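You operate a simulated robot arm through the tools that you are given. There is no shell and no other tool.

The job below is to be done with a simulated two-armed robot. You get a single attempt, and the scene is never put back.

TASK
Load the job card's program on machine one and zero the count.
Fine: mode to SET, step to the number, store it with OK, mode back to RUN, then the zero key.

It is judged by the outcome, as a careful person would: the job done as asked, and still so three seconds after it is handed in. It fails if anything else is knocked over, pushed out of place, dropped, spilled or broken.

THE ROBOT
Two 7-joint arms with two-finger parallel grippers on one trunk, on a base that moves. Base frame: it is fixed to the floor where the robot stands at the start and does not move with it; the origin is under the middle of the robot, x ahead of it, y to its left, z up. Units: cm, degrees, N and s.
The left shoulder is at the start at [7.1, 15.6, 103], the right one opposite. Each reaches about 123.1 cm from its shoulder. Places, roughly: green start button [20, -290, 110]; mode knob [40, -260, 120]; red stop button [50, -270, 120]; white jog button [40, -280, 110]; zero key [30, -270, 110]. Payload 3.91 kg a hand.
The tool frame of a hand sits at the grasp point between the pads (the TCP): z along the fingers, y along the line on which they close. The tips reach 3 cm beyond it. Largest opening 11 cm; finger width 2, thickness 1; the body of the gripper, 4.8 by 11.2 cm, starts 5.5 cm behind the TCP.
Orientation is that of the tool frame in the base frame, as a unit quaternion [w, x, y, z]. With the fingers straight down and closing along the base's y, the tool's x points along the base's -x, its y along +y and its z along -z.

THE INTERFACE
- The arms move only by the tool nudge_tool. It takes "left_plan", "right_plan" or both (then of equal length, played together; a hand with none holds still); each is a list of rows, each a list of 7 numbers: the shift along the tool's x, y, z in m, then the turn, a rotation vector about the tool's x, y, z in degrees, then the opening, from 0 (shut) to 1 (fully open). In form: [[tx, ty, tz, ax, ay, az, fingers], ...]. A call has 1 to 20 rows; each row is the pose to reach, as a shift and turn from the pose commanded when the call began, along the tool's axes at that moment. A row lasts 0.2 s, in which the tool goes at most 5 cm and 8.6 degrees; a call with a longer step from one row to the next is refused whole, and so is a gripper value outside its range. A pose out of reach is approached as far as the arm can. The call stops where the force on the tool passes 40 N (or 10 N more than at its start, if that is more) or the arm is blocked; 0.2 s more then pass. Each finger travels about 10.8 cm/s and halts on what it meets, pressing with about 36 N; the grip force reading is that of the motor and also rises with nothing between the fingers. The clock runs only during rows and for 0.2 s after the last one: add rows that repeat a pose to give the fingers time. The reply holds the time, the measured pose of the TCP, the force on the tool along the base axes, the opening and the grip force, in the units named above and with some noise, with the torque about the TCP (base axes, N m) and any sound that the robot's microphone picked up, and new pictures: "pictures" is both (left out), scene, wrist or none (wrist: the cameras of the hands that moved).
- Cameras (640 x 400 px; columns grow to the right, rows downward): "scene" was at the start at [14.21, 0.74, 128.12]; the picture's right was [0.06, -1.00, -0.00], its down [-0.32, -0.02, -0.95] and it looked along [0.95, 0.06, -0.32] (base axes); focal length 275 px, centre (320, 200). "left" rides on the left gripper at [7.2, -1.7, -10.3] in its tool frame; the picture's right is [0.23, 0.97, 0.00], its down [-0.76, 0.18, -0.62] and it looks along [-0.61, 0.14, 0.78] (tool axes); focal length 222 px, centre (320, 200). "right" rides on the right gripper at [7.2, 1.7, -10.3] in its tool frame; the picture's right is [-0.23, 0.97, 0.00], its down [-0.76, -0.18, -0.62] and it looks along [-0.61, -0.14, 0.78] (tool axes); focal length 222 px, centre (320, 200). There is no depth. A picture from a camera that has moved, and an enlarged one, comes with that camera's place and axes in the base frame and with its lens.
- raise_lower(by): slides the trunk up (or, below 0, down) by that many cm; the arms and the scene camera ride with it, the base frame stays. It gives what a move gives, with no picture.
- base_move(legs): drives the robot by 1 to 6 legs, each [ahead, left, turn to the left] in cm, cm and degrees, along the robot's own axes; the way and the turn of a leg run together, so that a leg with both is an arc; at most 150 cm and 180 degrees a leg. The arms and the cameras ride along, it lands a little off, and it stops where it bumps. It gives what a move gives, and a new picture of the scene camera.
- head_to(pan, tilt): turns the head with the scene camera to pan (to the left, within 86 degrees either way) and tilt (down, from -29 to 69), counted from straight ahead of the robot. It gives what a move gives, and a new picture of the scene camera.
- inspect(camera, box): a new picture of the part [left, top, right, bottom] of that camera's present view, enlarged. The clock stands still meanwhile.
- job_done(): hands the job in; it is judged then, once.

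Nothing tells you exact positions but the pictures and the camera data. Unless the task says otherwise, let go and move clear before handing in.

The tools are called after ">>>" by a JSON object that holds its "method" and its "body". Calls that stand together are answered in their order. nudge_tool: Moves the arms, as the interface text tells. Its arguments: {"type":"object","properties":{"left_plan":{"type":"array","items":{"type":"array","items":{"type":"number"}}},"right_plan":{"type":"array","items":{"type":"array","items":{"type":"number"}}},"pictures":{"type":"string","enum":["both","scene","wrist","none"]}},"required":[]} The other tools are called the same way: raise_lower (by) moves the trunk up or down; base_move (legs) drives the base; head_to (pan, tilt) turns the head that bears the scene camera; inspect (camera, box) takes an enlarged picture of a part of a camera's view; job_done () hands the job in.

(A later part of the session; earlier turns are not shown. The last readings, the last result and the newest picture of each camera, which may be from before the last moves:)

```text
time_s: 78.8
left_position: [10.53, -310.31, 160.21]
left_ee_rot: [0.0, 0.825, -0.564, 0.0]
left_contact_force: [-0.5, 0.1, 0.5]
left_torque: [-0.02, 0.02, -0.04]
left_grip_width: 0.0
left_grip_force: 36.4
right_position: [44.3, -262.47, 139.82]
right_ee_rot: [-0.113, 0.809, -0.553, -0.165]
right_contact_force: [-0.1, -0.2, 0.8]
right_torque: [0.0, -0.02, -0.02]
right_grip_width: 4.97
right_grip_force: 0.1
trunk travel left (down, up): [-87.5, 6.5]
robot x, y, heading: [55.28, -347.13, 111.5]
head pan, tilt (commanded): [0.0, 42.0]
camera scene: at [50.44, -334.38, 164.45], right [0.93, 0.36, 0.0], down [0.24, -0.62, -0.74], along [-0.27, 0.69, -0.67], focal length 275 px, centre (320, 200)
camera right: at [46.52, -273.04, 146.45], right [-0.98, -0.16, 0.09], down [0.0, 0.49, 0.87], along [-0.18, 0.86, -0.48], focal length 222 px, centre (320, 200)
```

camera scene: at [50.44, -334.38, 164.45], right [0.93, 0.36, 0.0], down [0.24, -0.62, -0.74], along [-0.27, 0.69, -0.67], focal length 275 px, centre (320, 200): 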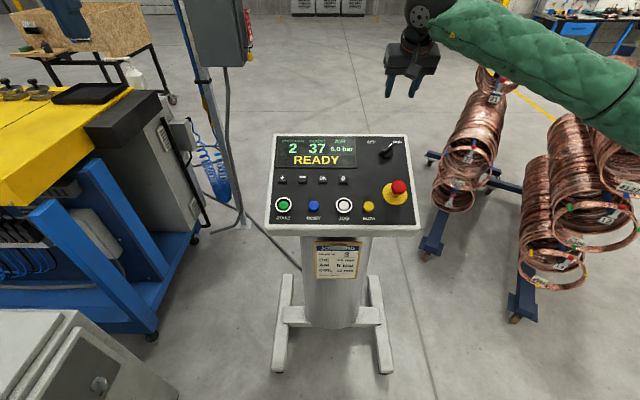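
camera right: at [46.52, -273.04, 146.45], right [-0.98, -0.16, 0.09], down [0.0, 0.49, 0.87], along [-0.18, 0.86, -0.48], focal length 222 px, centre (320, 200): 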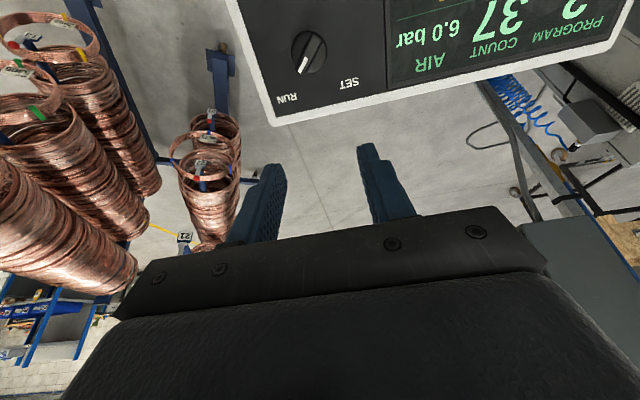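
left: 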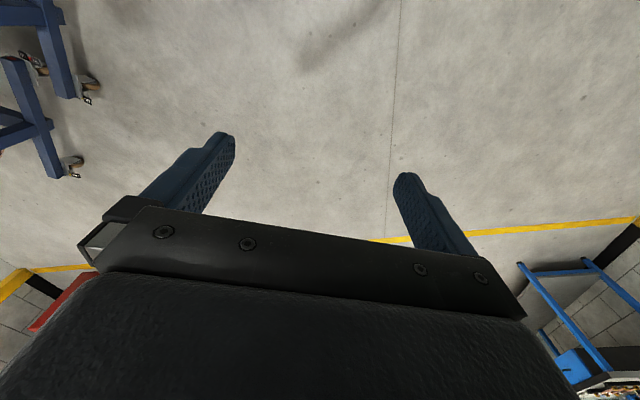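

The hand hovers above and behind the knob, and the wrist view confirms the knob at about [43.2, -259.1, 119]. I'll zoom to measure the knob handle's angle exactly.

>>> {"method": "inspect", "body": {"camera": "right", "box": [268, 15, 364, 110]}}

>>> {"method": "inspect", "body": {"camera": "scene", "box": [360, 130, 416, 165]}}

```text
4.21 times, centred on (316, 62) of right
camera zoom: at [46.52, -273.04, 146.45], right [-0.98, -0.16, 0.09], down [0.0, 0.49, 0.87], along [-0.18, 0.86, -0.48], focal length 935 px, centre (337, 779)
```

zoom: 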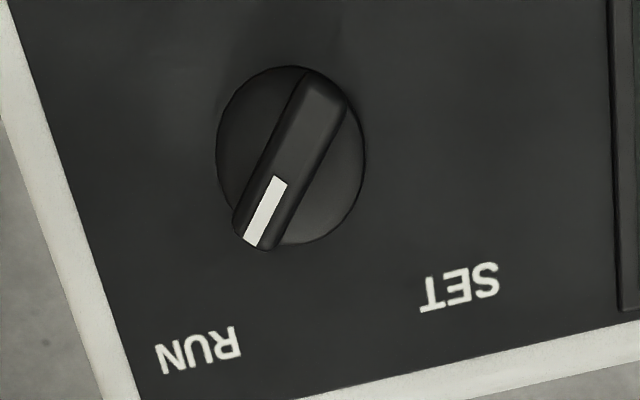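

```text
11.43 times, centred on (388, 148) of scene
camera zoom: at [50.44, -334.38, 164.45], right [0.93, 0.36, 0.0], down [0.24, -0.62, -0.74], along [-0.27, 0.69, -0.67], focal length 3140 px, centre (-457, 800)
```

zoom: 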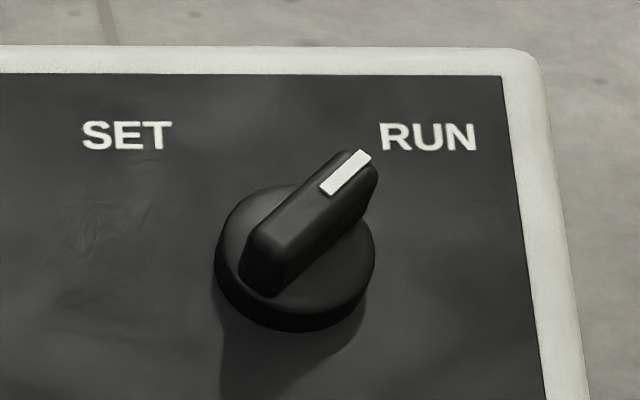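

The handle sits at 45° right of up (RUN) and SET is 45° left of up, so the turn is 90°. I'll centre over the knob, rotate the hand 45° to straddle the handle, and come down most of the way.

>>> {"method": "nudge_tool", "body": {"right_plan": [[0.012, 0, 0, 0, 0, 7.5, 0.45], [0.024, 0, 0, 0, 0, 15, 0.45], [0.036, -0.001, 0, 0, 0, 22.5, 0.45], [0.048, -0.001, 0.02, 0, 0, 30, 0.45], [0.048, -0.001, 0.05, 0, 0, 37.5, 0.45], [0.048, -0.001, 0.08, 0, 0, 45, 0.45], [0.048, -0.001, 0.11, 0, 0, 45, 0.45], [0.048, -0.001, 0.13, 0, 0, 45, 0.45]]}}

```text
time_s: 80.6
left_position: [10.45, -310.16, 160.02]
left_ee_rot: [0.0, 0.826, -0.564, 0.0]
left_contact_force: [0.8, 0.1, -0.2]
left_torque: [0.03, 0.02, 0.0]
left_grip_width: 0.01
left_grip_force: 36.3
right_position: [44.33, -261.84, 125.95]
right_ee_rot: [0.041, -0.536, 0.82, 0.195]
right_contact_force: [0.6, 0.0, -0.3]
right_torque: [0.01, 0.0, 0.0]
right_grip_width: 4.96
right_grip_force: 0.1
trunk travel left (down, up): [-87.5, 6.5]
robot x, y, heading: [55.43, -347.75, 111.1]
head pan, tilt (commanded): [0.0, 42.0]
camera scene: at [50.45, -334.37, 164.45], right [0.93, 0.36, 0.0], down [0.24, -0.62, -0.74], along [-0.27, 0.69, -0.67], focal length 275 px, centre (320, 200)
camera right: at [41.1, -271.24, 133.93], right [-0.78, 0.54, 0.33], down [0.57, 0.37, 0.73], along [0.27, 0.76, -0.59], focal length 222 px, centre (320, 200)
```

scene: 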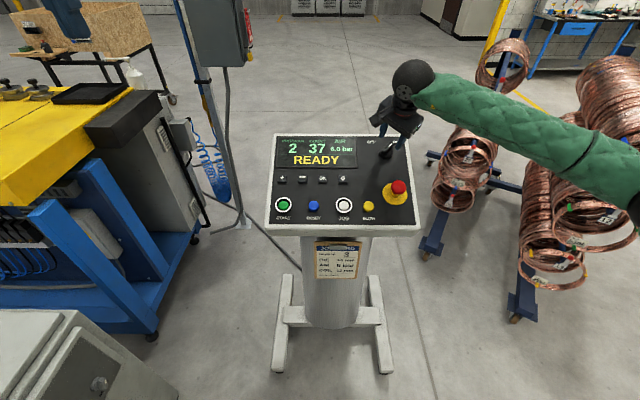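
right: 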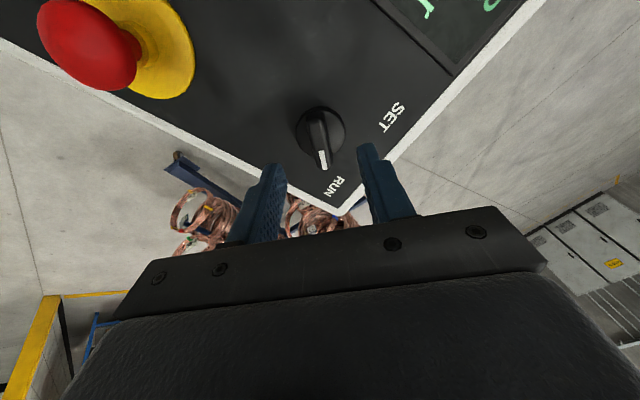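

The fingers straddle the line of the handle. I'll zoom in on it through the wrist camera to check centring and depth before the last descent.

>>> {"method": "inspect", "body": {"camera": "right", "box": [256, 80, 384, 180]}}

>>> {"method": "inspect", "body": {"camera": "scene", "box": [350, 80, 446, 170]}}

```text
4.00 times, centred on (320, 130) of right
camera zoom: at [41.1, -271.24, 133.93], right [-0.78, 0.54, 0.33], down [0.57, 0.37, 0.73], along [0.27, 0.76, -0.59], focal length 888 px, centre (320, 480)
```

zoom: 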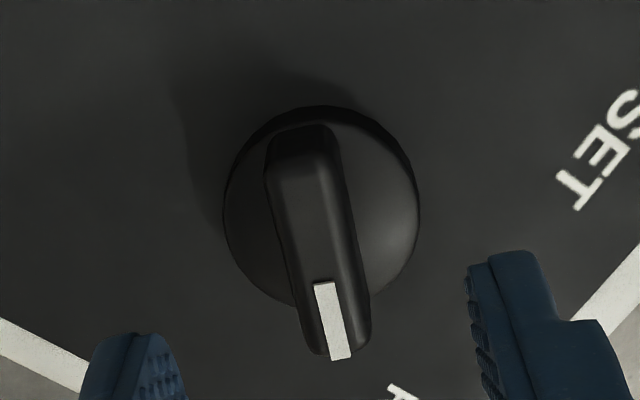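

```text
4.44 times, centred on (398, 125) of scene
camera zoom: at [50.45, -334.37, 164.45], right [0.93, 0.36, 0.0], down [0.24, -0.62, -0.74], along [-0.27, 0.69, -0.67], focal length 1221 px, centre (-27, 533)
```

zoom: 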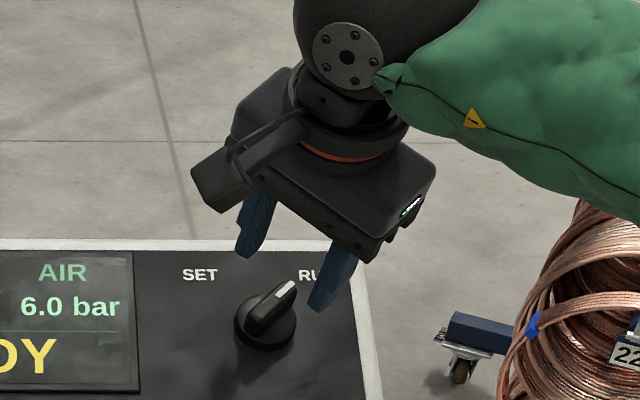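

The handle is aligned within 2° and centred within 3 mm; its top is about 6.8 cm below the grasp point. I'll descend 4.8 cm so the fingertips flank the handle just above the disc.

>>> {"method": "nudge_tool", "body": {"right_plan": [[-0.002, 0, 0.01, 0, 0, 0, 0.45], [-0.002, 0, 0.02, 0, 0, 0, 0.45], [-0.002, 0, 0.03, 0, 0, 0, 0.45], [-0.002, 0, 0.04, 0, 0, 0, 0.45], [-0.002, 0, 0.046, 0, 0, 0, 0.45]]}}

>>> {"method": "inspect", "body": {"camera": "right", "box": [240, 90, 400, 190]}}

>>> {"method": "inspect", "body": {"camera": "scene", "box": [350, 100, 430, 170]}}

```text
time_s: 81.8
left_position: [10.6, -310.42, 160.08]
left_ee_rot: [0.0, 0.825, -0.565, 0.0]
left_contact_force: [-0.4, 0.9, 0.2]
left_torque: [-0.01, -0.02, 0.0]
left_grip_width: 0.0
left_grip_force: 36.2
right_position: [43.69, -260.13, 121.91]
right_ee_rot: [0.04, -0.536, 0.821, 0.195]
right_contact_force: [0.6, 0.8, 0.5]
right_torque: [-0.02, 0.04, -0.02]
right_grip_width: 4.95
right_grip_force: 0.1
trunk travel left (down, up): [-87.5, 6.5]
robot x, y, heading: [55.71, -347.53, 111.2]
head pan, tilt (commanded): [0.0, 42.0]
camera scene: at [50.47, -334.41, 164.45], right [0.93, 0.36, 0.0], down [0.24, -0.62, -0.74], along [-0.27, 0.69, -0.67], focal length 275 px, centre (320, 200)
camera right: at [40.44, -269.42, 129.95], right [-0.78, 0.54, 0.33], down [0.57, 0.37, 0.73], along [0.27, 0.76, -0.59], focal length 222 px, centre (320, 200)
```

scene: 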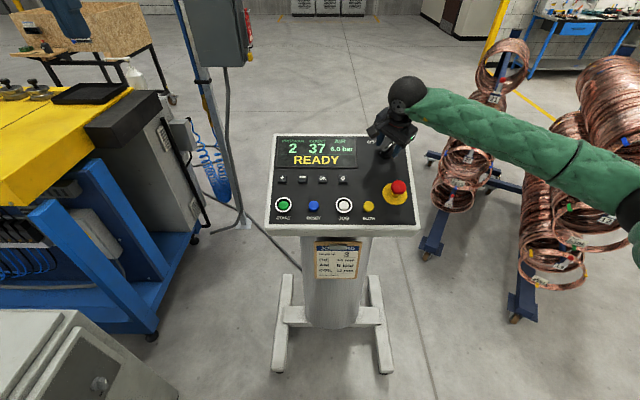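
right: 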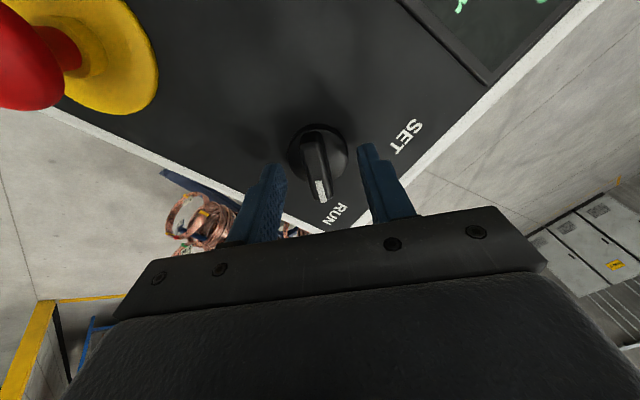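

```text
4.00 times, centred on (320, 140) of right
camera zoom: at [40.44, -269.42, 129.95], right [-0.78, 0.54, 0.33], down [0.57, 0.37, 0.73], along [0.27, 0.76, -0.59], focal length 888 px, centre (320, 440)
```

zoom: 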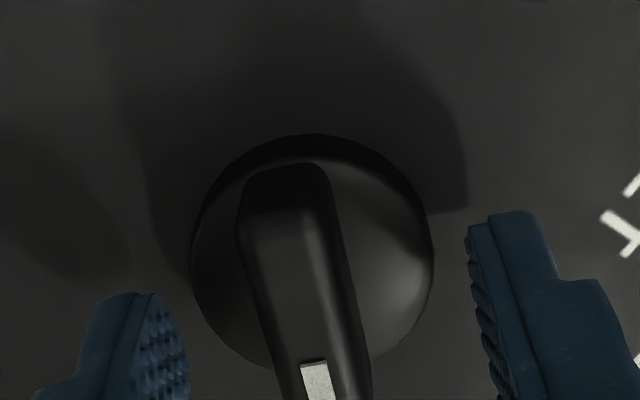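

```text
5.71 times, centred on (390, 135) of scene
camera zoom: at [50.47, -334.41, 164.45], right [0.93, 0.36, 0.0], down [0.24, -0.62, -0.74], along [-0.27, 0.69, -0.67], focal length 1570 px, centre (-80, 571)
```

zoom: 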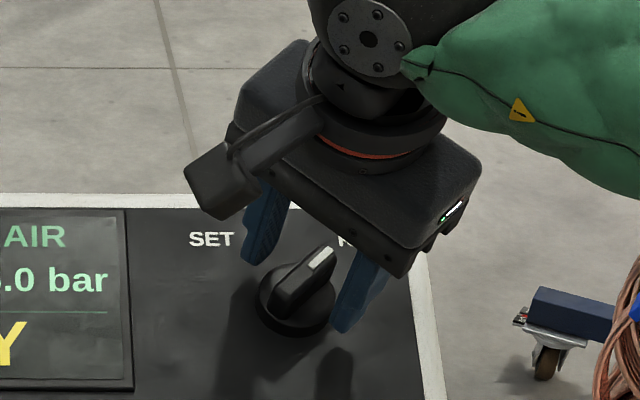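

The fingertips flank the handle about 1 cm deep with clearance above the disc. I'll go 3 mm deeper and close on the handle.

>>> {"method": "nudge_tool", "body": {"right_plan": [[0.001, 0, 0.003, 0, 0, 0, 0.45], [0.001, 0, 0.003, 0, 0, 0, 0.3], [0.001, 0, 0.003, 0, 0, 0, 0.15], [0.001, 0, 0.003, 0, 0, 0, 0.05], [0.001, 0, 0.003, 0, 0, 0, 0.05]]}}

>>> {"method": "inspect", "body": {"camera": "right", "box": [240, 90, 400, 190]}}

```text
time_s: 83.0
left_position: [10.63, -310.43, 160.06]
left_ee_rot: [0.001, 0.825, -0.565, 0.0]
left_contact_force: [-0.2, -0.9, 1.2]
left_torque: [-0.04, 0.0, 0.05]
left_grip_width: 0.0
left_grip_force: 35.9
right_position: [43.66, -260.02, 121.86]
right_ee_rot: [0.041, -0.536, 0.82, 0.195]
right_contact_force: [3.9, -3.3, -1.3]
right_torque: [-0.09, -0.16, -0.05]
right_grip_width: 3.94
right_grip_force: 44.8
trunk travel left (down, up): [-87.5, 6.5]
robot x, y, heading: [55.65, -347.53, 111.3]
head pan, tilt (commanded): [0.0, 42.0]
camera scene: at [50.54, -334.47, 164.45], right [0.93, 0.36, 0.0], down [0.24, -0.62, -0.74], along [-0.27, 0.69, -0.67], focal length 275 px, centre (320, 200)
camera right: at [40.44, -269.46, 129.67], right [-0.78, 0.54, 0.33], down [0.57, 0.37, 0.73], along [0.27, 0.76, -0.59], focal length 222 px, centre (320, 200)
```

scene: 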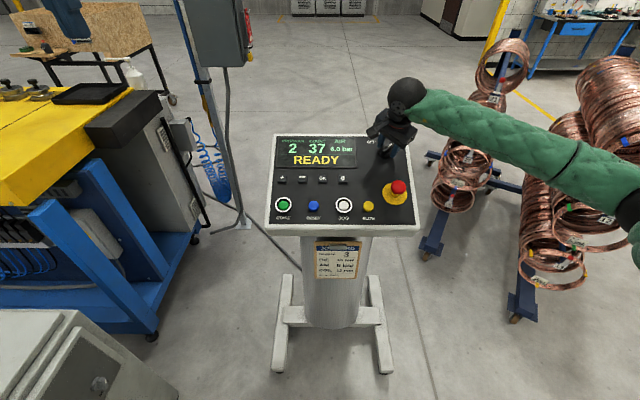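
right: 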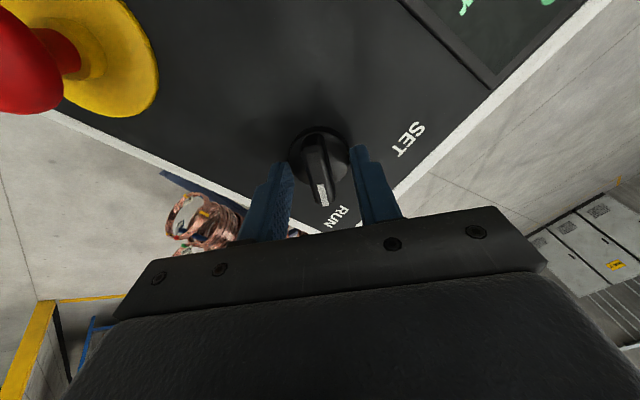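

```text
4.00 times, centred on (320, 140) of right
camera zoom: at [40.44, -269.46, 129.67], right [-0.78, 0.54, 0.33], down [0.57, 0.37, 0.73], along [0.27, 0.76, -0.59], focal length 888 px, centre (320, 440)
```

zoom: 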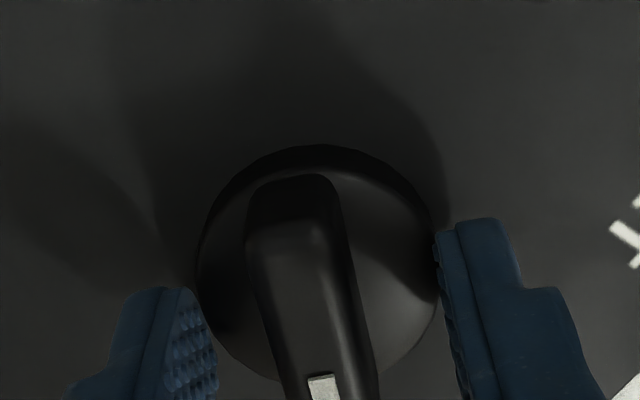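

The fingers closed to 3.94 cm, which means they met the round disc rather than the handle, so I'm a bit too deep. I'll open, rise 9 mm and close again on the handle.

>>> {"method": "nudge_tool", "body": {"right_plan": [[0, 0, 0, 0, 0, 0, 0.45], [0, 0, 0, 0, 0, 0, 0.45], [0, 0, -0.005, 0, 0, 0, 0.45], [0, 0, -0.009, 0, 0, 0, 0.45], [0, 0, -0.009, 0, 0, 0, 0.3], [0, 0, -0.009, 0, 0, 0, 0.15], [0, 0, -0.009, 0, 0, 0, 0.03], [0, 0, -0.009, 0, 0, 0, 0.03]], "pictures": "wrist"}}

>>> {"method": "inspect", "body": {"camera": "right", "box": [240, 90, 400, 190]}}

```text
time_s: 84.8
left_position: [10.6, -310.41, 160.1]
left_ee_rot: [0.0, 0.826, -0.564, 0.0]
left_contact_force: [-0.4, 0.4, 0.5]
left_torque: [0.02, -0.03, 0.03]
left_grip_width: 0.02
left_grip_force: 36.2
right_position: [43.77, -260.4, 122.47]
right_ee_rot: [0.042, -0.535, 0.821, 0.195]
right_contact_force: [3.9, -1.3, -2.5]
right_torque: [0.36, 0.36, 0.1]
right_grip_width: 1.42
right_grip_force: 45.0
trunk travel left (down, up): [-87.5, 6.5]
robot x, y, heading: [55.46, -346.85, 111.1]
head pan, tilt (commanded): [0.0, 42.0]
camera right: at [40.56, -269.78, 130.43], right [-0.78, 0.54, 0.33], down [0.57, 0.37, 0.73], along [0.27, 0.76, -0.59], focal length 222 px, centre (320, 200)
```

right: 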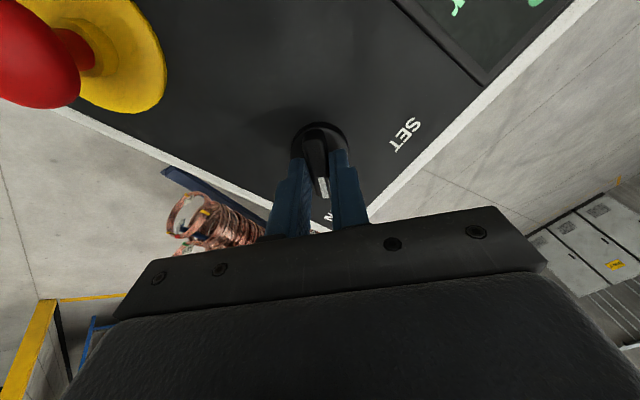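

```text
4.00 times, centred on (320, 140) of right
camera zoom: at [40.56, -269.78, 130.43], right [-0.78, 0.54, 0.33], down [0.57, 0.37, 0.73], along [0.27, 0.76, -0.59], focal length 888 px, centre (320, 440)
```

zoom: 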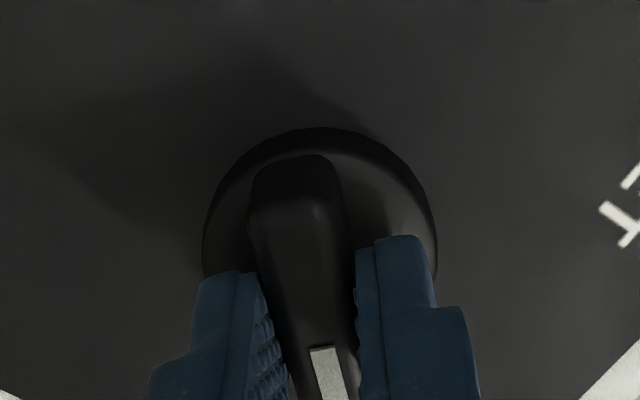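

The grip width is 1.42 cm, so the fingers now hold the handle. I'll turn it 45° towards SET first, letting the hand circle the knob's axis, and watch the forces.

>>> {"method": "nudge_tool", "body": {"right_plan": [[0.0, 0.0006, 0, 0, 0, -7.5, 0.03], [0.0002, 0.0012, 0, 0, 0, -15, 0.03], [0.0003, 0.0017, 0, 0, 0, -22.5, 0.03], [0.0006, 0.0023, 0, 0, 0, -30, 0.03], [0.0009, 0.0027, 0, 0, 0, -37.5, 0.03], [0.0013, 0.0032, 0, 0, 0, -45, 0.03]]}}

>>> {"method": "inspect", "body": {"camera": "scene", "box": [260, 100, 430, 230]}}

```text
time_s: 86.2
left_position: [10.8, -310.34, 160.08]
left_ee_rot: [0.001, 0.825, -0.565, 0.001]
left_contact_force: [-0.3, 0.3, 0.1]
left_torque: [-0.01, 0.01, -0.03]
left_grip_width: 0.0
left_grip_force: 36.5
right_position: [43.61, -260.47, 122.54]
right_ee_rot: [-0.113, 0.809, -0.554, -0.163]
right_contact_force: [15.7, -10.4, -13.4]
right_torque: [-0.25, -0.77, -0.26]
right_grip_width: 1.37
right_grip_force: 44.5
trunk travel left (down, up): [-87.5, 6.5]
robot x, y, heading: [55.4, -346.71, 111.2]
head pan, tilt (commanded): [0.0, 42.0]
camera scene: at [50.67, -334.42, 164.44], right [0.93, 0.36, 0.0], down [0.24, -0.62, -0.74], along [-0.27, 0.69, -0.67], focal length 275 px, centre (320, 200)
camera right: at [45.89, -270.94, 129.16], right [-0.98, -0.16, 0.09], down [0.0, 0.49, 0.87], along [-0.18, 0.86, -0.48], focal length 222 px, centre (320, 200)
```

scene: 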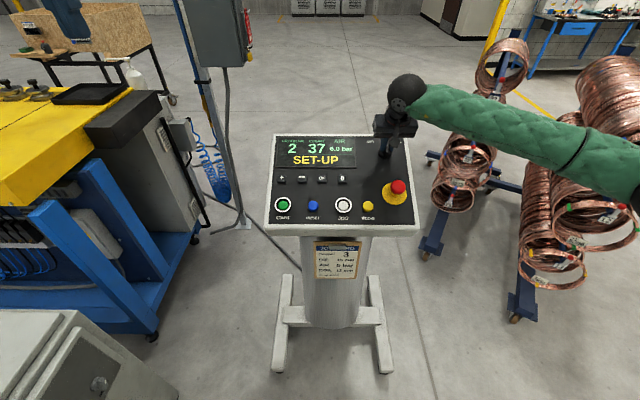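
right: 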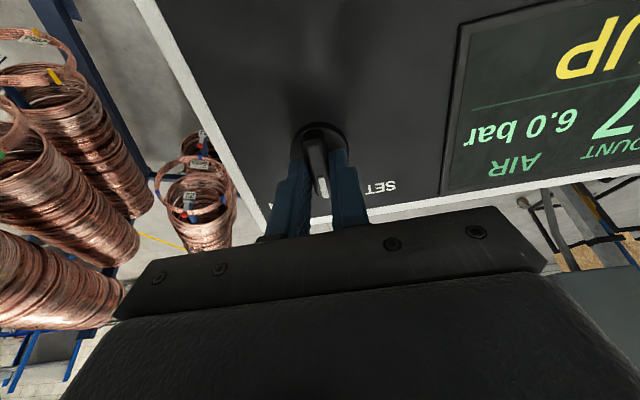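

```text
3.08 times, centred on (345, 165) of scene
camera zoom: at [50.67, -334.42, 164.44], right [0.93, 0.36, 0.0], down [0.24, -0.62, -0.74], along [-0.27, 0.69, -0.67], focal length 845 px, centre (243, 308)
```

zoom: 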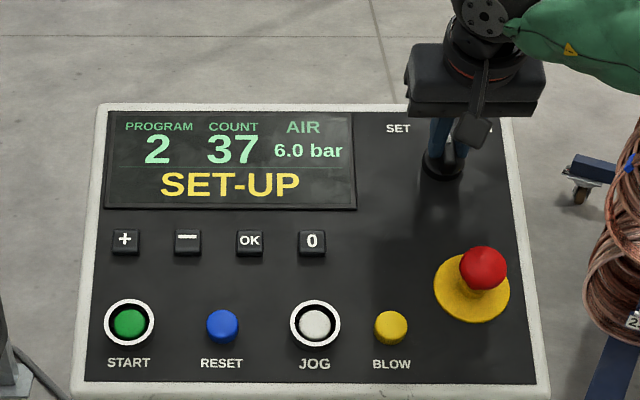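

The display already switched to "SET-UP" at half turn, with moderate side force because the axis offset was smaller than I assumed. I'll finish the turn to the SET mark with a corrected arc.

>>> {"method": "nudge_tool", "body": {"right_plan": [[0.0011, -0.0012, 0, 0, 0, -7.5, 0.03], [0.0012, -0.0009, 0, 0, 0, -15, 0.03], [0.0013, -0.0007, 0, 0, 0, -22.5, 0.03], [0.0014, -0.0004, 0, 0, 0, -30, 0.03], [0.0016, -0.0002, 0, 0, 0, -37.5, 0.03], [0.0017, 0.0001, 0, 0, 0, -45, 0.03]]}}

>>> {"method": "inspect", "body": {"camera": "right", "box": [240, 90, 400, 220]}}

```text
time_s: 87.6
left_position: [10.81, -310.21, 160.09]
left_ee_rot: [0.0, 0.826, -0.564, -0.001]
left_contact_force: [0.2, -0.7, 0.1]
left_torque: [0.03, 0.0, -0.02]
left_grip_width: 0.04
left_grip_force: 36.4
right_position: [43.45, -260.37, 122.55]
right_ee_rot: [-0.166, 0.959, -0.201, -0.109]
right_contact_force: [17.2, 0.3, -9.0]
right_torque: [0.09, -1.32, -0.7]
right_grip_width: 1.4
right_grip_force: 45.4
trunk travel left (down, up): [-87.5, 6.5]
robot x, y, heading: [55.35, -347.28, 111.5]
head pan, tilt (commanded): [0.0, 42.0]
camera scene: at [50.7, -334.32, 164.44], right [0.93, 0.36, 0.0], down [0.24, -0.62, -0.74], along [-0.27, 0.69, -0.67], focal length 275 px, centre (320, 200)
camera right: at [50.75, -268.17, 129.5], right [-0.61, -0.76, -0.21], down [-0.52, 0.19, 0.83], along [-0.59, 0.62, -0.51], focal length 222 px, centre (320, 200)
```

scene: 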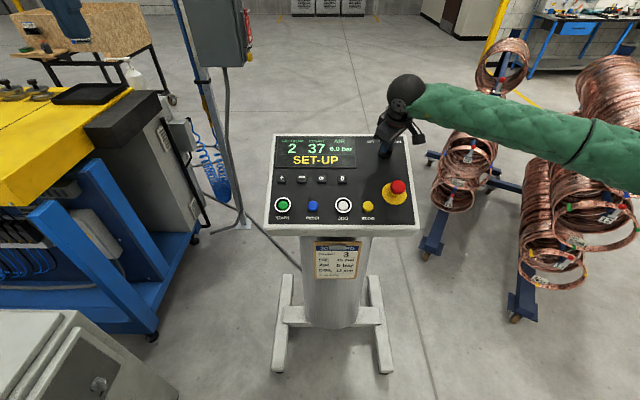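
right: 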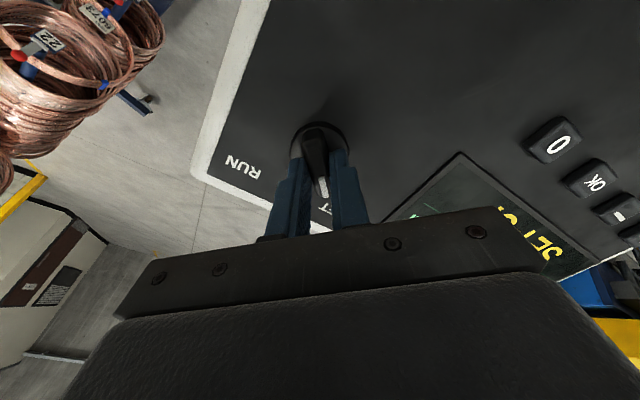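

```text
3.08 times, centred on (320, 155) of right
camera zoom: at [50.75, -268.17, 129.5], right [-0.61, -0.76, -0.21], down [-0.52, 0.19, 0.83], along [-0.59, 0.62, -0.51], focal length 684 px, centre (320, 338)
```

zoom: 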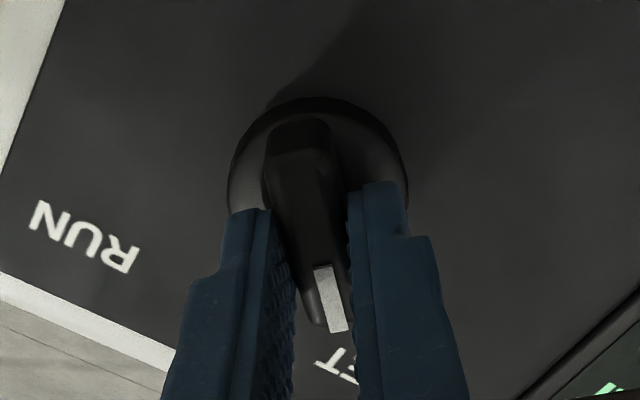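

The handle now points at SET and the display reads SET-UP. I'll open the fingers, let go, and rise straight away from the knob.

>>> {"method": "nudge_tool", "body": {"right_plan": [[0, 0, 0, 0, 0, 0, 0.3], [0, 0, 0, 0, 0, 0, 0.45], [0, 0, 0, 0, 0, 0, 0.45], [0, 0, -0.02, 0, 0, 0, 0.45], [0, 0, -0.05, 0, 0, 0, 0.45], [0, 0, -0.08, 0, 0, 0, 0.45], [0, 0, -0.1, 0, 0, 0, 0.45]]}}

>>> {"method": "inspect", "body": {"camera": "scene", "box": [260, 100, 430, 230]}}

```text
time_s: 89.2
left_position: [10.64, -310.32, 160.15]
left_ee_rot: [0.0, 0.825, -0.565, 0.0]
left_contact_force: [-0.8, -0.6, -2.0]
left_torque: [0.03, -0.02, 0.04]
left_grip_width: 0.01
left_grip_force: 35.7
right_position: [44.85, -264.35, 131.73]
right_ee_rot: [-0.167, 0.959, -0.201, -0.108]
right_contact_force: [-0.1, -0.2, -1.2]
right_torque: [-0.01, -0.05, 0.01]
right_grip_width: 4.94
right_grip_force: 0.1
trunk travel left (down, up): [-87.5, 6.5]
robot x, y, heading: [55.73, -346.93, 111.7]
head pan, tilt (commanded): [0.0, 42.0]
camera scene: at [50.48, -334.48, 164.45], right [0.93, 0.36, 0.0], down [0.24, -0.62, -0.74], along [-0.27, 0.69, -0.67], focal length 275 px, centre (320, 200)
camera right: at [52.04, -271.99, 138.75], right [-0.62, -0.76, -0.21], down [-0.52, 0.19, 0.83], along [-0.59, 0.62, -0.51], focal length 222 px, centre (320, 200)
```

scene: 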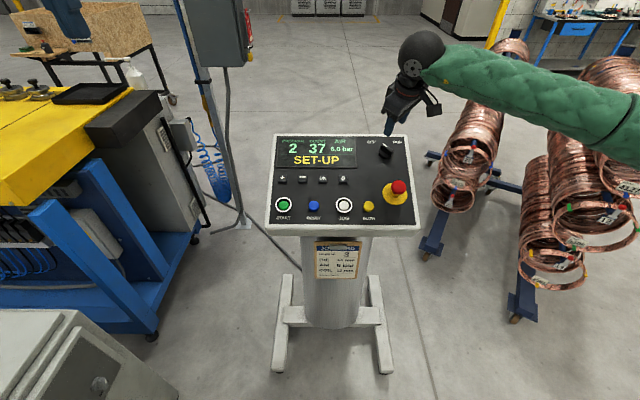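
right: 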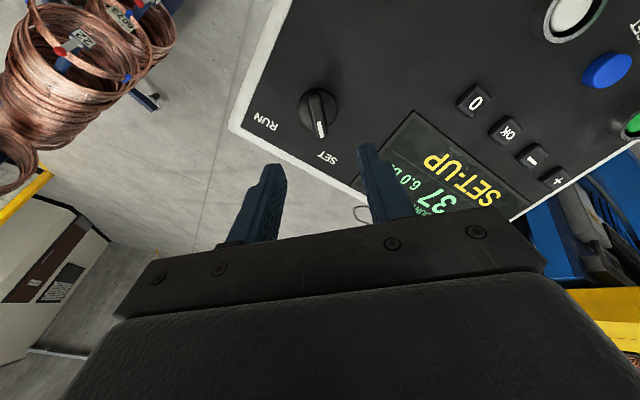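

```text
3.08 times, centred on (345, 165) of scene
camera zoom: at [50.48, -334.48, 164.45], right [0.93, 0.36, 0.0], down [0.24, -0.62, -0.74], along [-0.27, 0.69, -0.67], focal length 845 px, centre (243, 308)
```

zoom: 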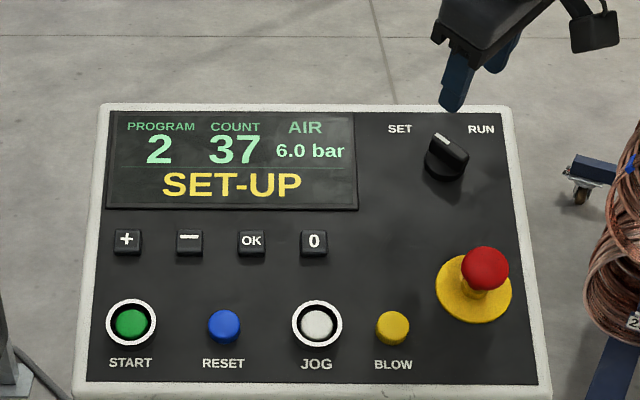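

The knob stays on SET and the panel shows SET-UP. Next I'll close the fingers, square the hand up again and move it over the "+" key at about [16.5, -277.9, 114.4].

>>> {"method": "nudge_tool", "body": {"right_plan": [[-0.0158, 0.0284, 0, 0, 0, 4.5, 0.2], [-0.0316, 0.0569, 0, 0, 0, 9, 0], [-0.0475, 0.0853, 0, 0, 0, 13.5, 0], [-0.0633, 0.1138, 0, 0, 0, 18, 0], [-0.0791, 0.1422, 0.01, 0, 0, 22.5, 0], [-0.0949, 0.1706, 0.02, 0, 0, 27, 0], [-0.1107, 0.1991, 0.03, 0, 0, 31.5, 0], [-0.1266, 0.2275, 0.04, 0, 0, 36, 0], [-0.1424, 0.256, 0.05, 0, 0, 40.5, 0], [-0.1582, 0.2844, 0.06, 0, 0, 45, 0], [-0.1582, 0.2844, 0.06, 0, 0, 45, 0]]}}

>>> {"method": "inspect", "body": {"camera": "right", "box": [240, 60, 400, 190]}}

>>> {"method": "inspect", "body": {"camera": "scene", "box": [240, 100, 410, 230]}}

```text
time_s: 91.6
left_position: [10.68, -310.42, 160.14]
left_ee_rot: [0.0, 0.826, -0.564, 0.0]
left_contact_force: [-0.2, 0.3, 0.5]
left_torque: [0.0, 0.01, -0.02]
left_grip_width: 0.0
left_grip_force: 36.2
right_position: [17.87, -281.06, 122.61]
right_ee_rot: [-0.113, 0.808, -0.554, -0.165]
right_contact_force: [0.6, -0.9, -0.5]
right_torque: [0.0, 0.02, -0.01]
right_grip_width: 0.02
right_grip_force: 36.1
trunk travel left (down, up): [-87.5, 6.5]
robot x, y, heading: [55.2, -347.44, 111.1]
head pan, tilt (commanded): [0.0, 42.0]
camera scene: at [50.56, -334.4, 164.45], right [0.93, 0.36, 0.0], down [0.24, -0.62, -0.74], along [-0.27, 0.69, -0.67], focal length 275 px, centre (320, 200)
camera right: at [20.11, -291.6, 129.4], right [-0.98, -0.16, 0.09], down [0.0, 0.49, 0.87], along [-0.18, 0.86, -0.48], focal length 222 px, centre (320, 200)
```

scene: 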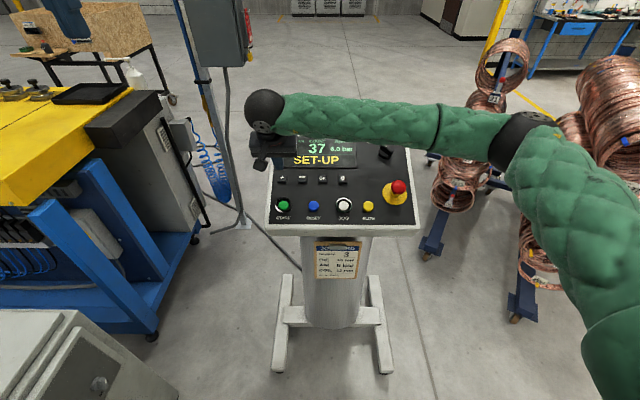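
right: 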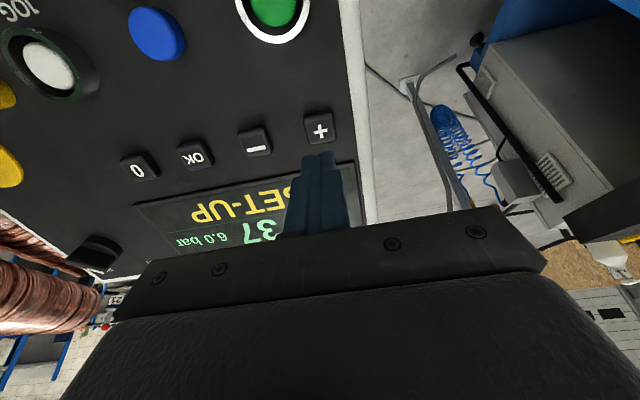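

```text
3.08 times, centred on (320, 125) of right
camera zoom: at [20.11, -291.6, 129.4], right [-0.98, -0.16, 0.09], down [0.0, 0.49, 0.87], along [-0.18, 0.86, -0.48], focal length 684 px, centre (320, 431)
```

zoom: 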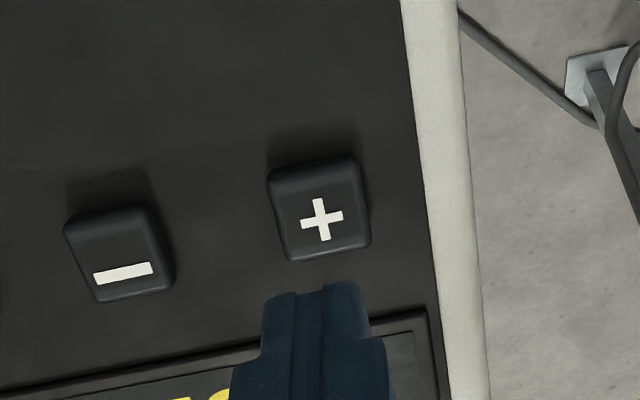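

```text
3.08 times, centred on (325, 165) of scene
camera zoom: at [50.56, -334.4, 164.45], right [0.93, 0.36, 0.0], down [0.24, -0.62, -0.74], along [-0.27, 0.69, -0.67], focal length 845 px, centre (305, 308)
```

zoom: 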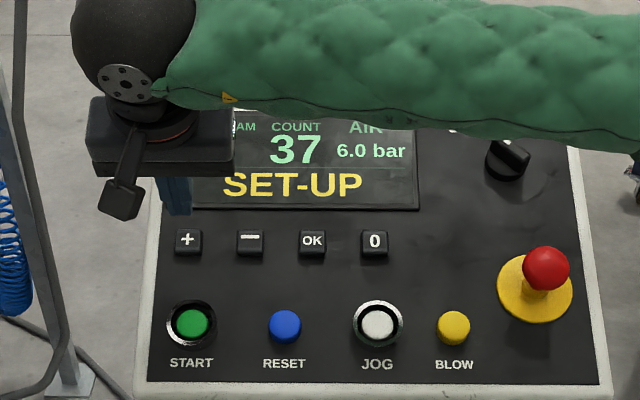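

The closed fingers are over the "+" key, about 5.3 cm above it and centred within 1–2 mm. I'll come down to roughly 1 cm above it first and re-check.

>>> {"method": "nudge_tool", "body": {"right_plan": [[0, 0.001, 0.015, 0, 0, 0, 0], [0, 0.001, 0.03, 0, 0, 0, 0], [0, 0.001, 0.041, 0, 0, 0, 0], [0, 0.001, 0.041, 0, 0, 0, 0]], "pictures": "wrist"}}

>>> {"method": "inspect", "body": {"camera": "right", "box": [240, 90, 400, 190]}}

>>> {"method": "inspect", "body": {"camera": "scene", "box": [250, 130, 350, 205]}}

```text
time_s: 92.6
left_position: [10.53, -310.39, 160.06]
left_ee_rot: [0.0, 0.826, -0.564, -0.001]
left_contact_force: [-0.9, -1.0, 0.0]
left_torque: [-0.02, 0.02, 0.04]
left_grip_width: 0.02
left_grip_force: 36.5
right_position: [17.11, -279.7, 118.94]
right_ee_rot: [-0.113, 0.809, -0.553, -0.164]
right_contact_force: [0.2, 0.9, 0.3]
right_torque: [0.01, 0.02, 0.01]
right_grip_width: 0.01
right_grip_force: 35.8
trunk travel left (down, up): [-87.5, 6.5]
robot x, y, heading: [55.8, -346.92, 111.5]
head pan, tilt (commanded): [0.0, 42.0]
camera right: at [19.29, -290.17, 125.56], right [-0.98, -0.16, 0.09], down [0.0, 0.49, 0.87], along [-0.18, 0.86, -0.48], focal length 222 px, centre (320, 200)
```

right: 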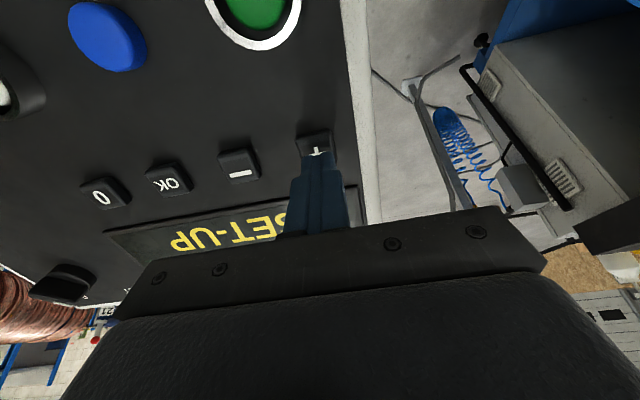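

```text
4.00 times, centred on (320, 140) of right
camera zoom: at [19.29, -290.17, 125.56], right [-0.98, -0.16, 0.09], down [0.0, 0.49, 0.87], along [-0.18, 0.86, -0.48], focal length 888 px, centre (320, 440)
```

zoom: 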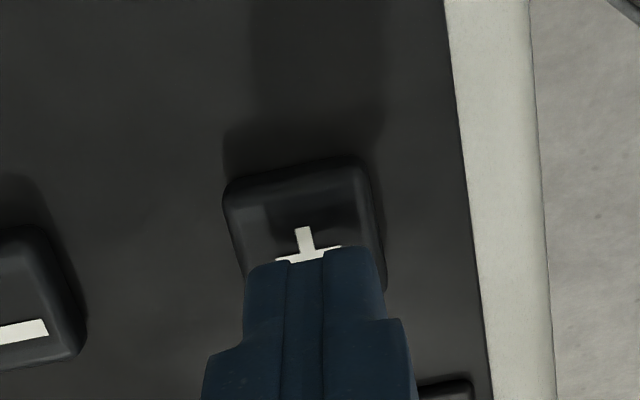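

```text
5.33 times, centred on (300, 168) of scene
camera zoom: at [50.42, -334.44, 164.45], right [0.93, 0.36, 0.0], down [0.24, -0.62, -0.74], along [-0.27, 0.69, -0.67], focal length 1465 px, centre (427, 373)
```

zoom: 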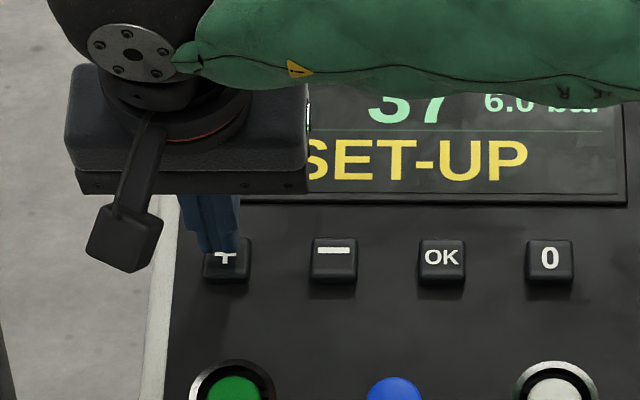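

The "+" key is about 1.5 cm below the fingertips, with the hand 2 mm off to one side. I'll correct that and press slowly in 2 mm steps, then read the forces and display.

>>> {"method": "nudge_tool", "body": {"right_plan": [[0, -0.002, 0.006, 0, 0, 0, 0], [0, -0.002, 0.01, 0, 0, 0, 0], [0, -0.002, 0.012, 0, 0, 0, 0], [0, -0.002, 0.014, 0, 0, 0, 0], [0, -0.002, 0.016, 0, 0, 0, 0]], "pictures": "wrist"}}

>>> {"method": "inspect", "body": {"camera": "right", "box": [240, 90, 400, 190]}}

>>> {"method": "inspect", "body": {"camera": "scene", "box": [250, 130, 350, 205]}}

```text
time_s: 93.8
left_position: [10.61, -310.39, 160.03]
left_ee_rot: [0.0, 0.826, -0.564, 0.0]
left_contact_force: [0.3, -0.5, 0.4]
left_torque: [-0.01, 0.0, 0.0]
left_grip_width: 0.02
left_grip_force: 36.0
right_position: [17.08, -279.04, 117.61]
right_ee_rot: [-0.112, 0.809, -0.553, -0.165]
right_contact_force: [0.5, -1.6, 3.0]
right_torque: [0.01, 0.01, 0.02]
right_grip_width: 0.0
right_grip_force: 36.0
trunk travel left (down, up): [-87.5, 6.5]
robot x, y, heading: [55.18, -347.16, 111.2]
head pan, tilt (commanded): [0.0, 42.0]
heard: click
camera right: at [19.34, -289.56, 124.17], right [-0.98, -0.16, 0.09], down [0.0, 0.49, 0.87], along [-0.18, 0.86, -0.48], focal length 222 px, centre (320, 200)
```

right: 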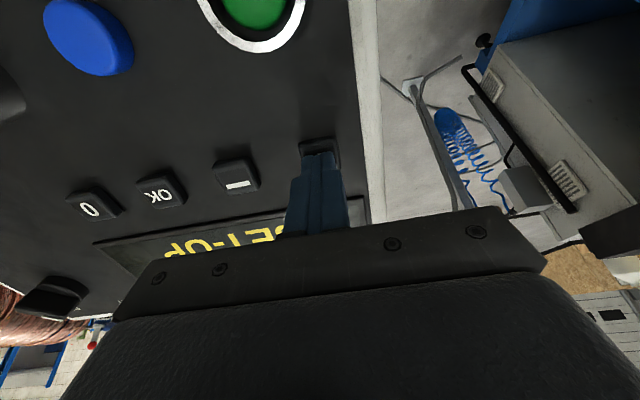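

```text
4.00 times, centred on (320, 140) of right
camera zoom: at [19.34, -289.56, 124.17], right [-0.98, -0.16, 0.09], down [0.0, 0.49, 0.87], along [-0.18, 0.86, -0.48], focal length 888 px, centre (320, 440)
```

zoom: 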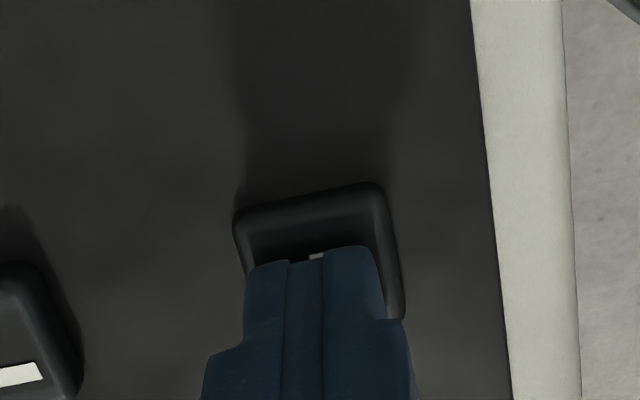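

```text
5.33 times, centred on (300, 168) of scene
camera zoom: at [50.49, -334.49, 164.46], right [0.93, 0.36, 0.0], down [0.24, -0.62, -0.74], along [-0.27, 0.69, -0.67], focal length 1465 px, centre (427, 373)
```

zoom: 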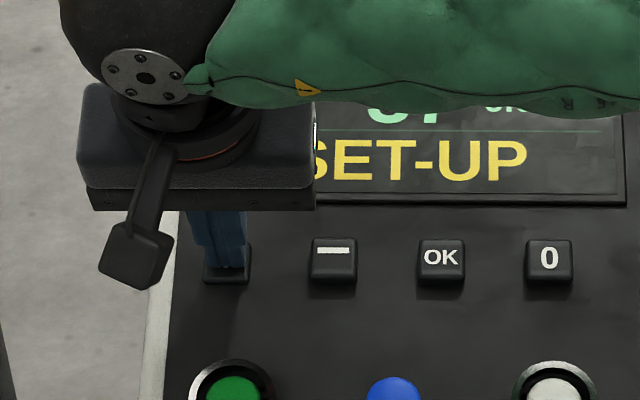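

I heard a click at about 3 N, so the key registered. I'll rise off it and read the program number with the left wrist camera.

>>> {"method": "nudge_tool", "body": {"right_plan": [[0, 0, -0.01, 0, 0, 0, 0], [0, 0, -0.03, 0, 0, 0, 0], [0, 0, -0.055, 0, 0, 0, 0]], "pictures": "scene"}}

>>> {"method": "inspect", "body": {"camera": "left", "box": [80, 60, 290, 220]}}

>>> {"method": "inspect", "body": {"camera": "right", "box": [100, 60, 400, 260]}}

```text
time_s: 94.6
left_position: [10.62, -310.31, 160.08]
left_ee_rot: [0.0, 0.826, -0.564, -0.001]
left_contact_force: [0.4, 0.4, 0.4]
left_torque: [0.06, -0.03, -0.01]
left_grip_width: 0.0
left_grip_force: 36.0
right_position: [17.91, -280.91, 122.51]
right_ee_rot: [-0.112, 0.809, -0.553, -0.165]
right_contact_force: [0.2, 0.8, 0.7]
right_torque: [0.0, 0.02, -0.01]
right_grip_width: 0.02
right_grip_force: 35.6
trunk travel left (down, up): [-87.5, 6.5]
robot x, y, heading: [55.5, -347.32, 111.4]
head pan, tilt (commanded): [0.0, 42.0]
camera scene: at [50.48, -334.51, 164.45], right [0.93, 0.36, 0.0], down [0.24, -0.62, -0.74], along [-0.27, 0.69, -0.67], focal length 275 px, centre (320, 200)
```

scene: 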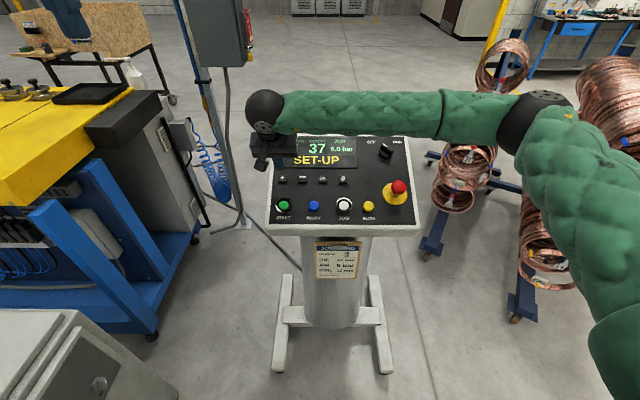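

```text
2.50 times, centred on (185, 140) of left
camera zoom: at [14.93, -316.47, 170.46], right [-0.82, -0.57, 0.0], down [-0.44, 0.64, 0.62], along [-0.35, 0.51, -0.78], focal length 555 px, centre (658, 350)
```

zoom: 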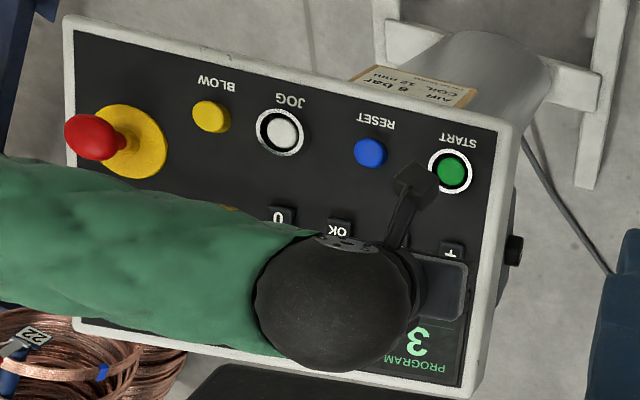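

```text
2.00 times, centred on (250, 160) of right
camera zoom: at [20.12, -291.5, 129.26], right [-0.98, -0.16, 0.09], down [0.0, 0.49, 0.87], along [-0.18, 0.86, -0.48], focal length 444 px, centre (460, 280)
```

zoom: 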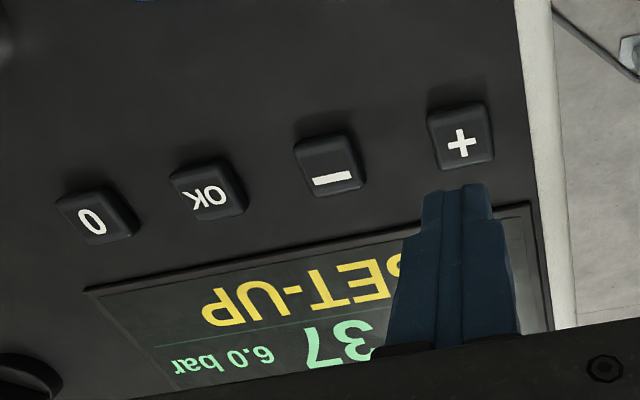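

The display shows program 3 in SET-UP. Now I'll shift 12 cm right to the OK key and check the alignment before pressing.

>>> {"method": "nudge_tool", "body": {"right_plan": [[0, -0.03, 0, 0, 0, 0, 0], [0, -0.06, 0, 0, 0, 0, 0], [0, -0.09, 0, 0, 0, 0, 0], [0, -0.12, 0, 0, 0, 0, 0], [0, -0.12, 0.02, 0, 0, 0, 0], [0, -0.12, 0.038, 0, 0, 0, 0], [0, -0.12, 0.038, 0, 0, 0, 0]], "pictures": "scene"}}

>>> {"method": "inspect", "body": {"camera": "right", "box": [240, 90, 400, 190]}}

>>> {"method": "inspect", "body": {"camera": "scene", "box": [260, 125, 380, 215]}}

```text
time_s: 96.2
left_position: [10.64, -310.4, 160.11]
left_ee_rot: [-0.001, 0.826, -0.564, 0.0]
left_contact_force: [-0.3, 0.0, 1.0]
left_torque: [0.0, 0.05, -0.04]
left_grip_width: 0.01
left_grip_force: 36.3
right_position: [28.68, -275.18, 119.01]
right_ee_rot: [-0.112, 0.809, -0.554, -0.164]
right_contact_force: [0.4, 0.0, -0.1]
right_torque: [-0.02, 0.01, 0.01]
right_grip_width: 0.02
right_grip_force: 36.1
trunk travel left (down, up): [-87.5, 6.5]
robot x, y, heading: [55.71, -347.01, 111.4]
head pan, tilt (commanded): [0.0, 42.0]
camera scene: at [50.59, -334.48, 164.46], right [0.93, 0.36, 0.0], down [0.24, -0.62, -0.74], along [-0.27, 0.69, -0.67], focal length 275 px, centre (320, 200)
```

scene: 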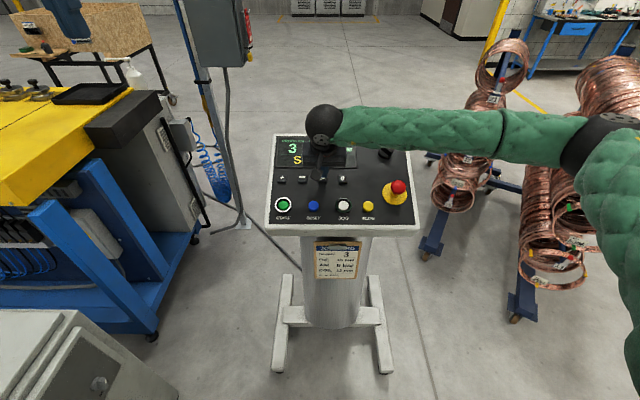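

```text
4.00 times, centred on (320, 140) of right
camera zoom: at [30.99, -285.72, 125.63], right [-0.98, -0.16, 0.09], down [0.0, 0.49, 0.87], along [-0.18, 0.86, -0.48], focal length 888 px, centre (320, 440)
```

zoom: 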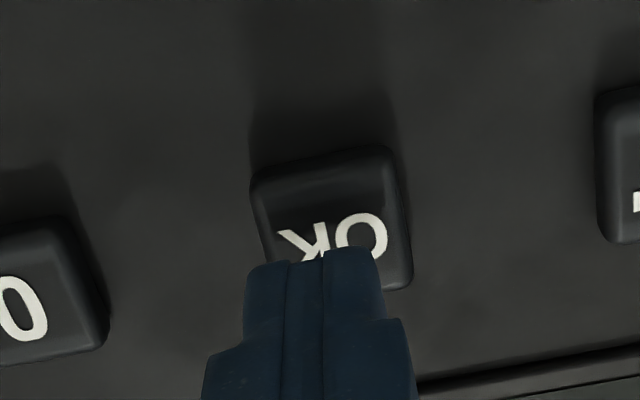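

```text
4.44 times, centred on (320, 170) of scene
camera zoom: at [50.59, -334.48, 164.46], right [0.93, 0.36, 0.0], down [0.24, -0.62, -0.74], along [-0.27, 0.69, -0.67], focal length 1221 px, centre (320, 333)
```

zoom: 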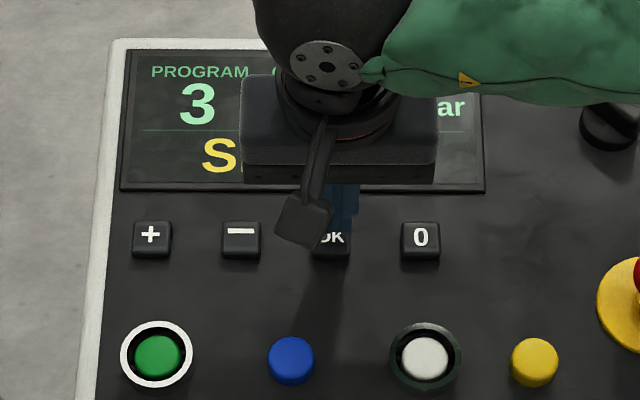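

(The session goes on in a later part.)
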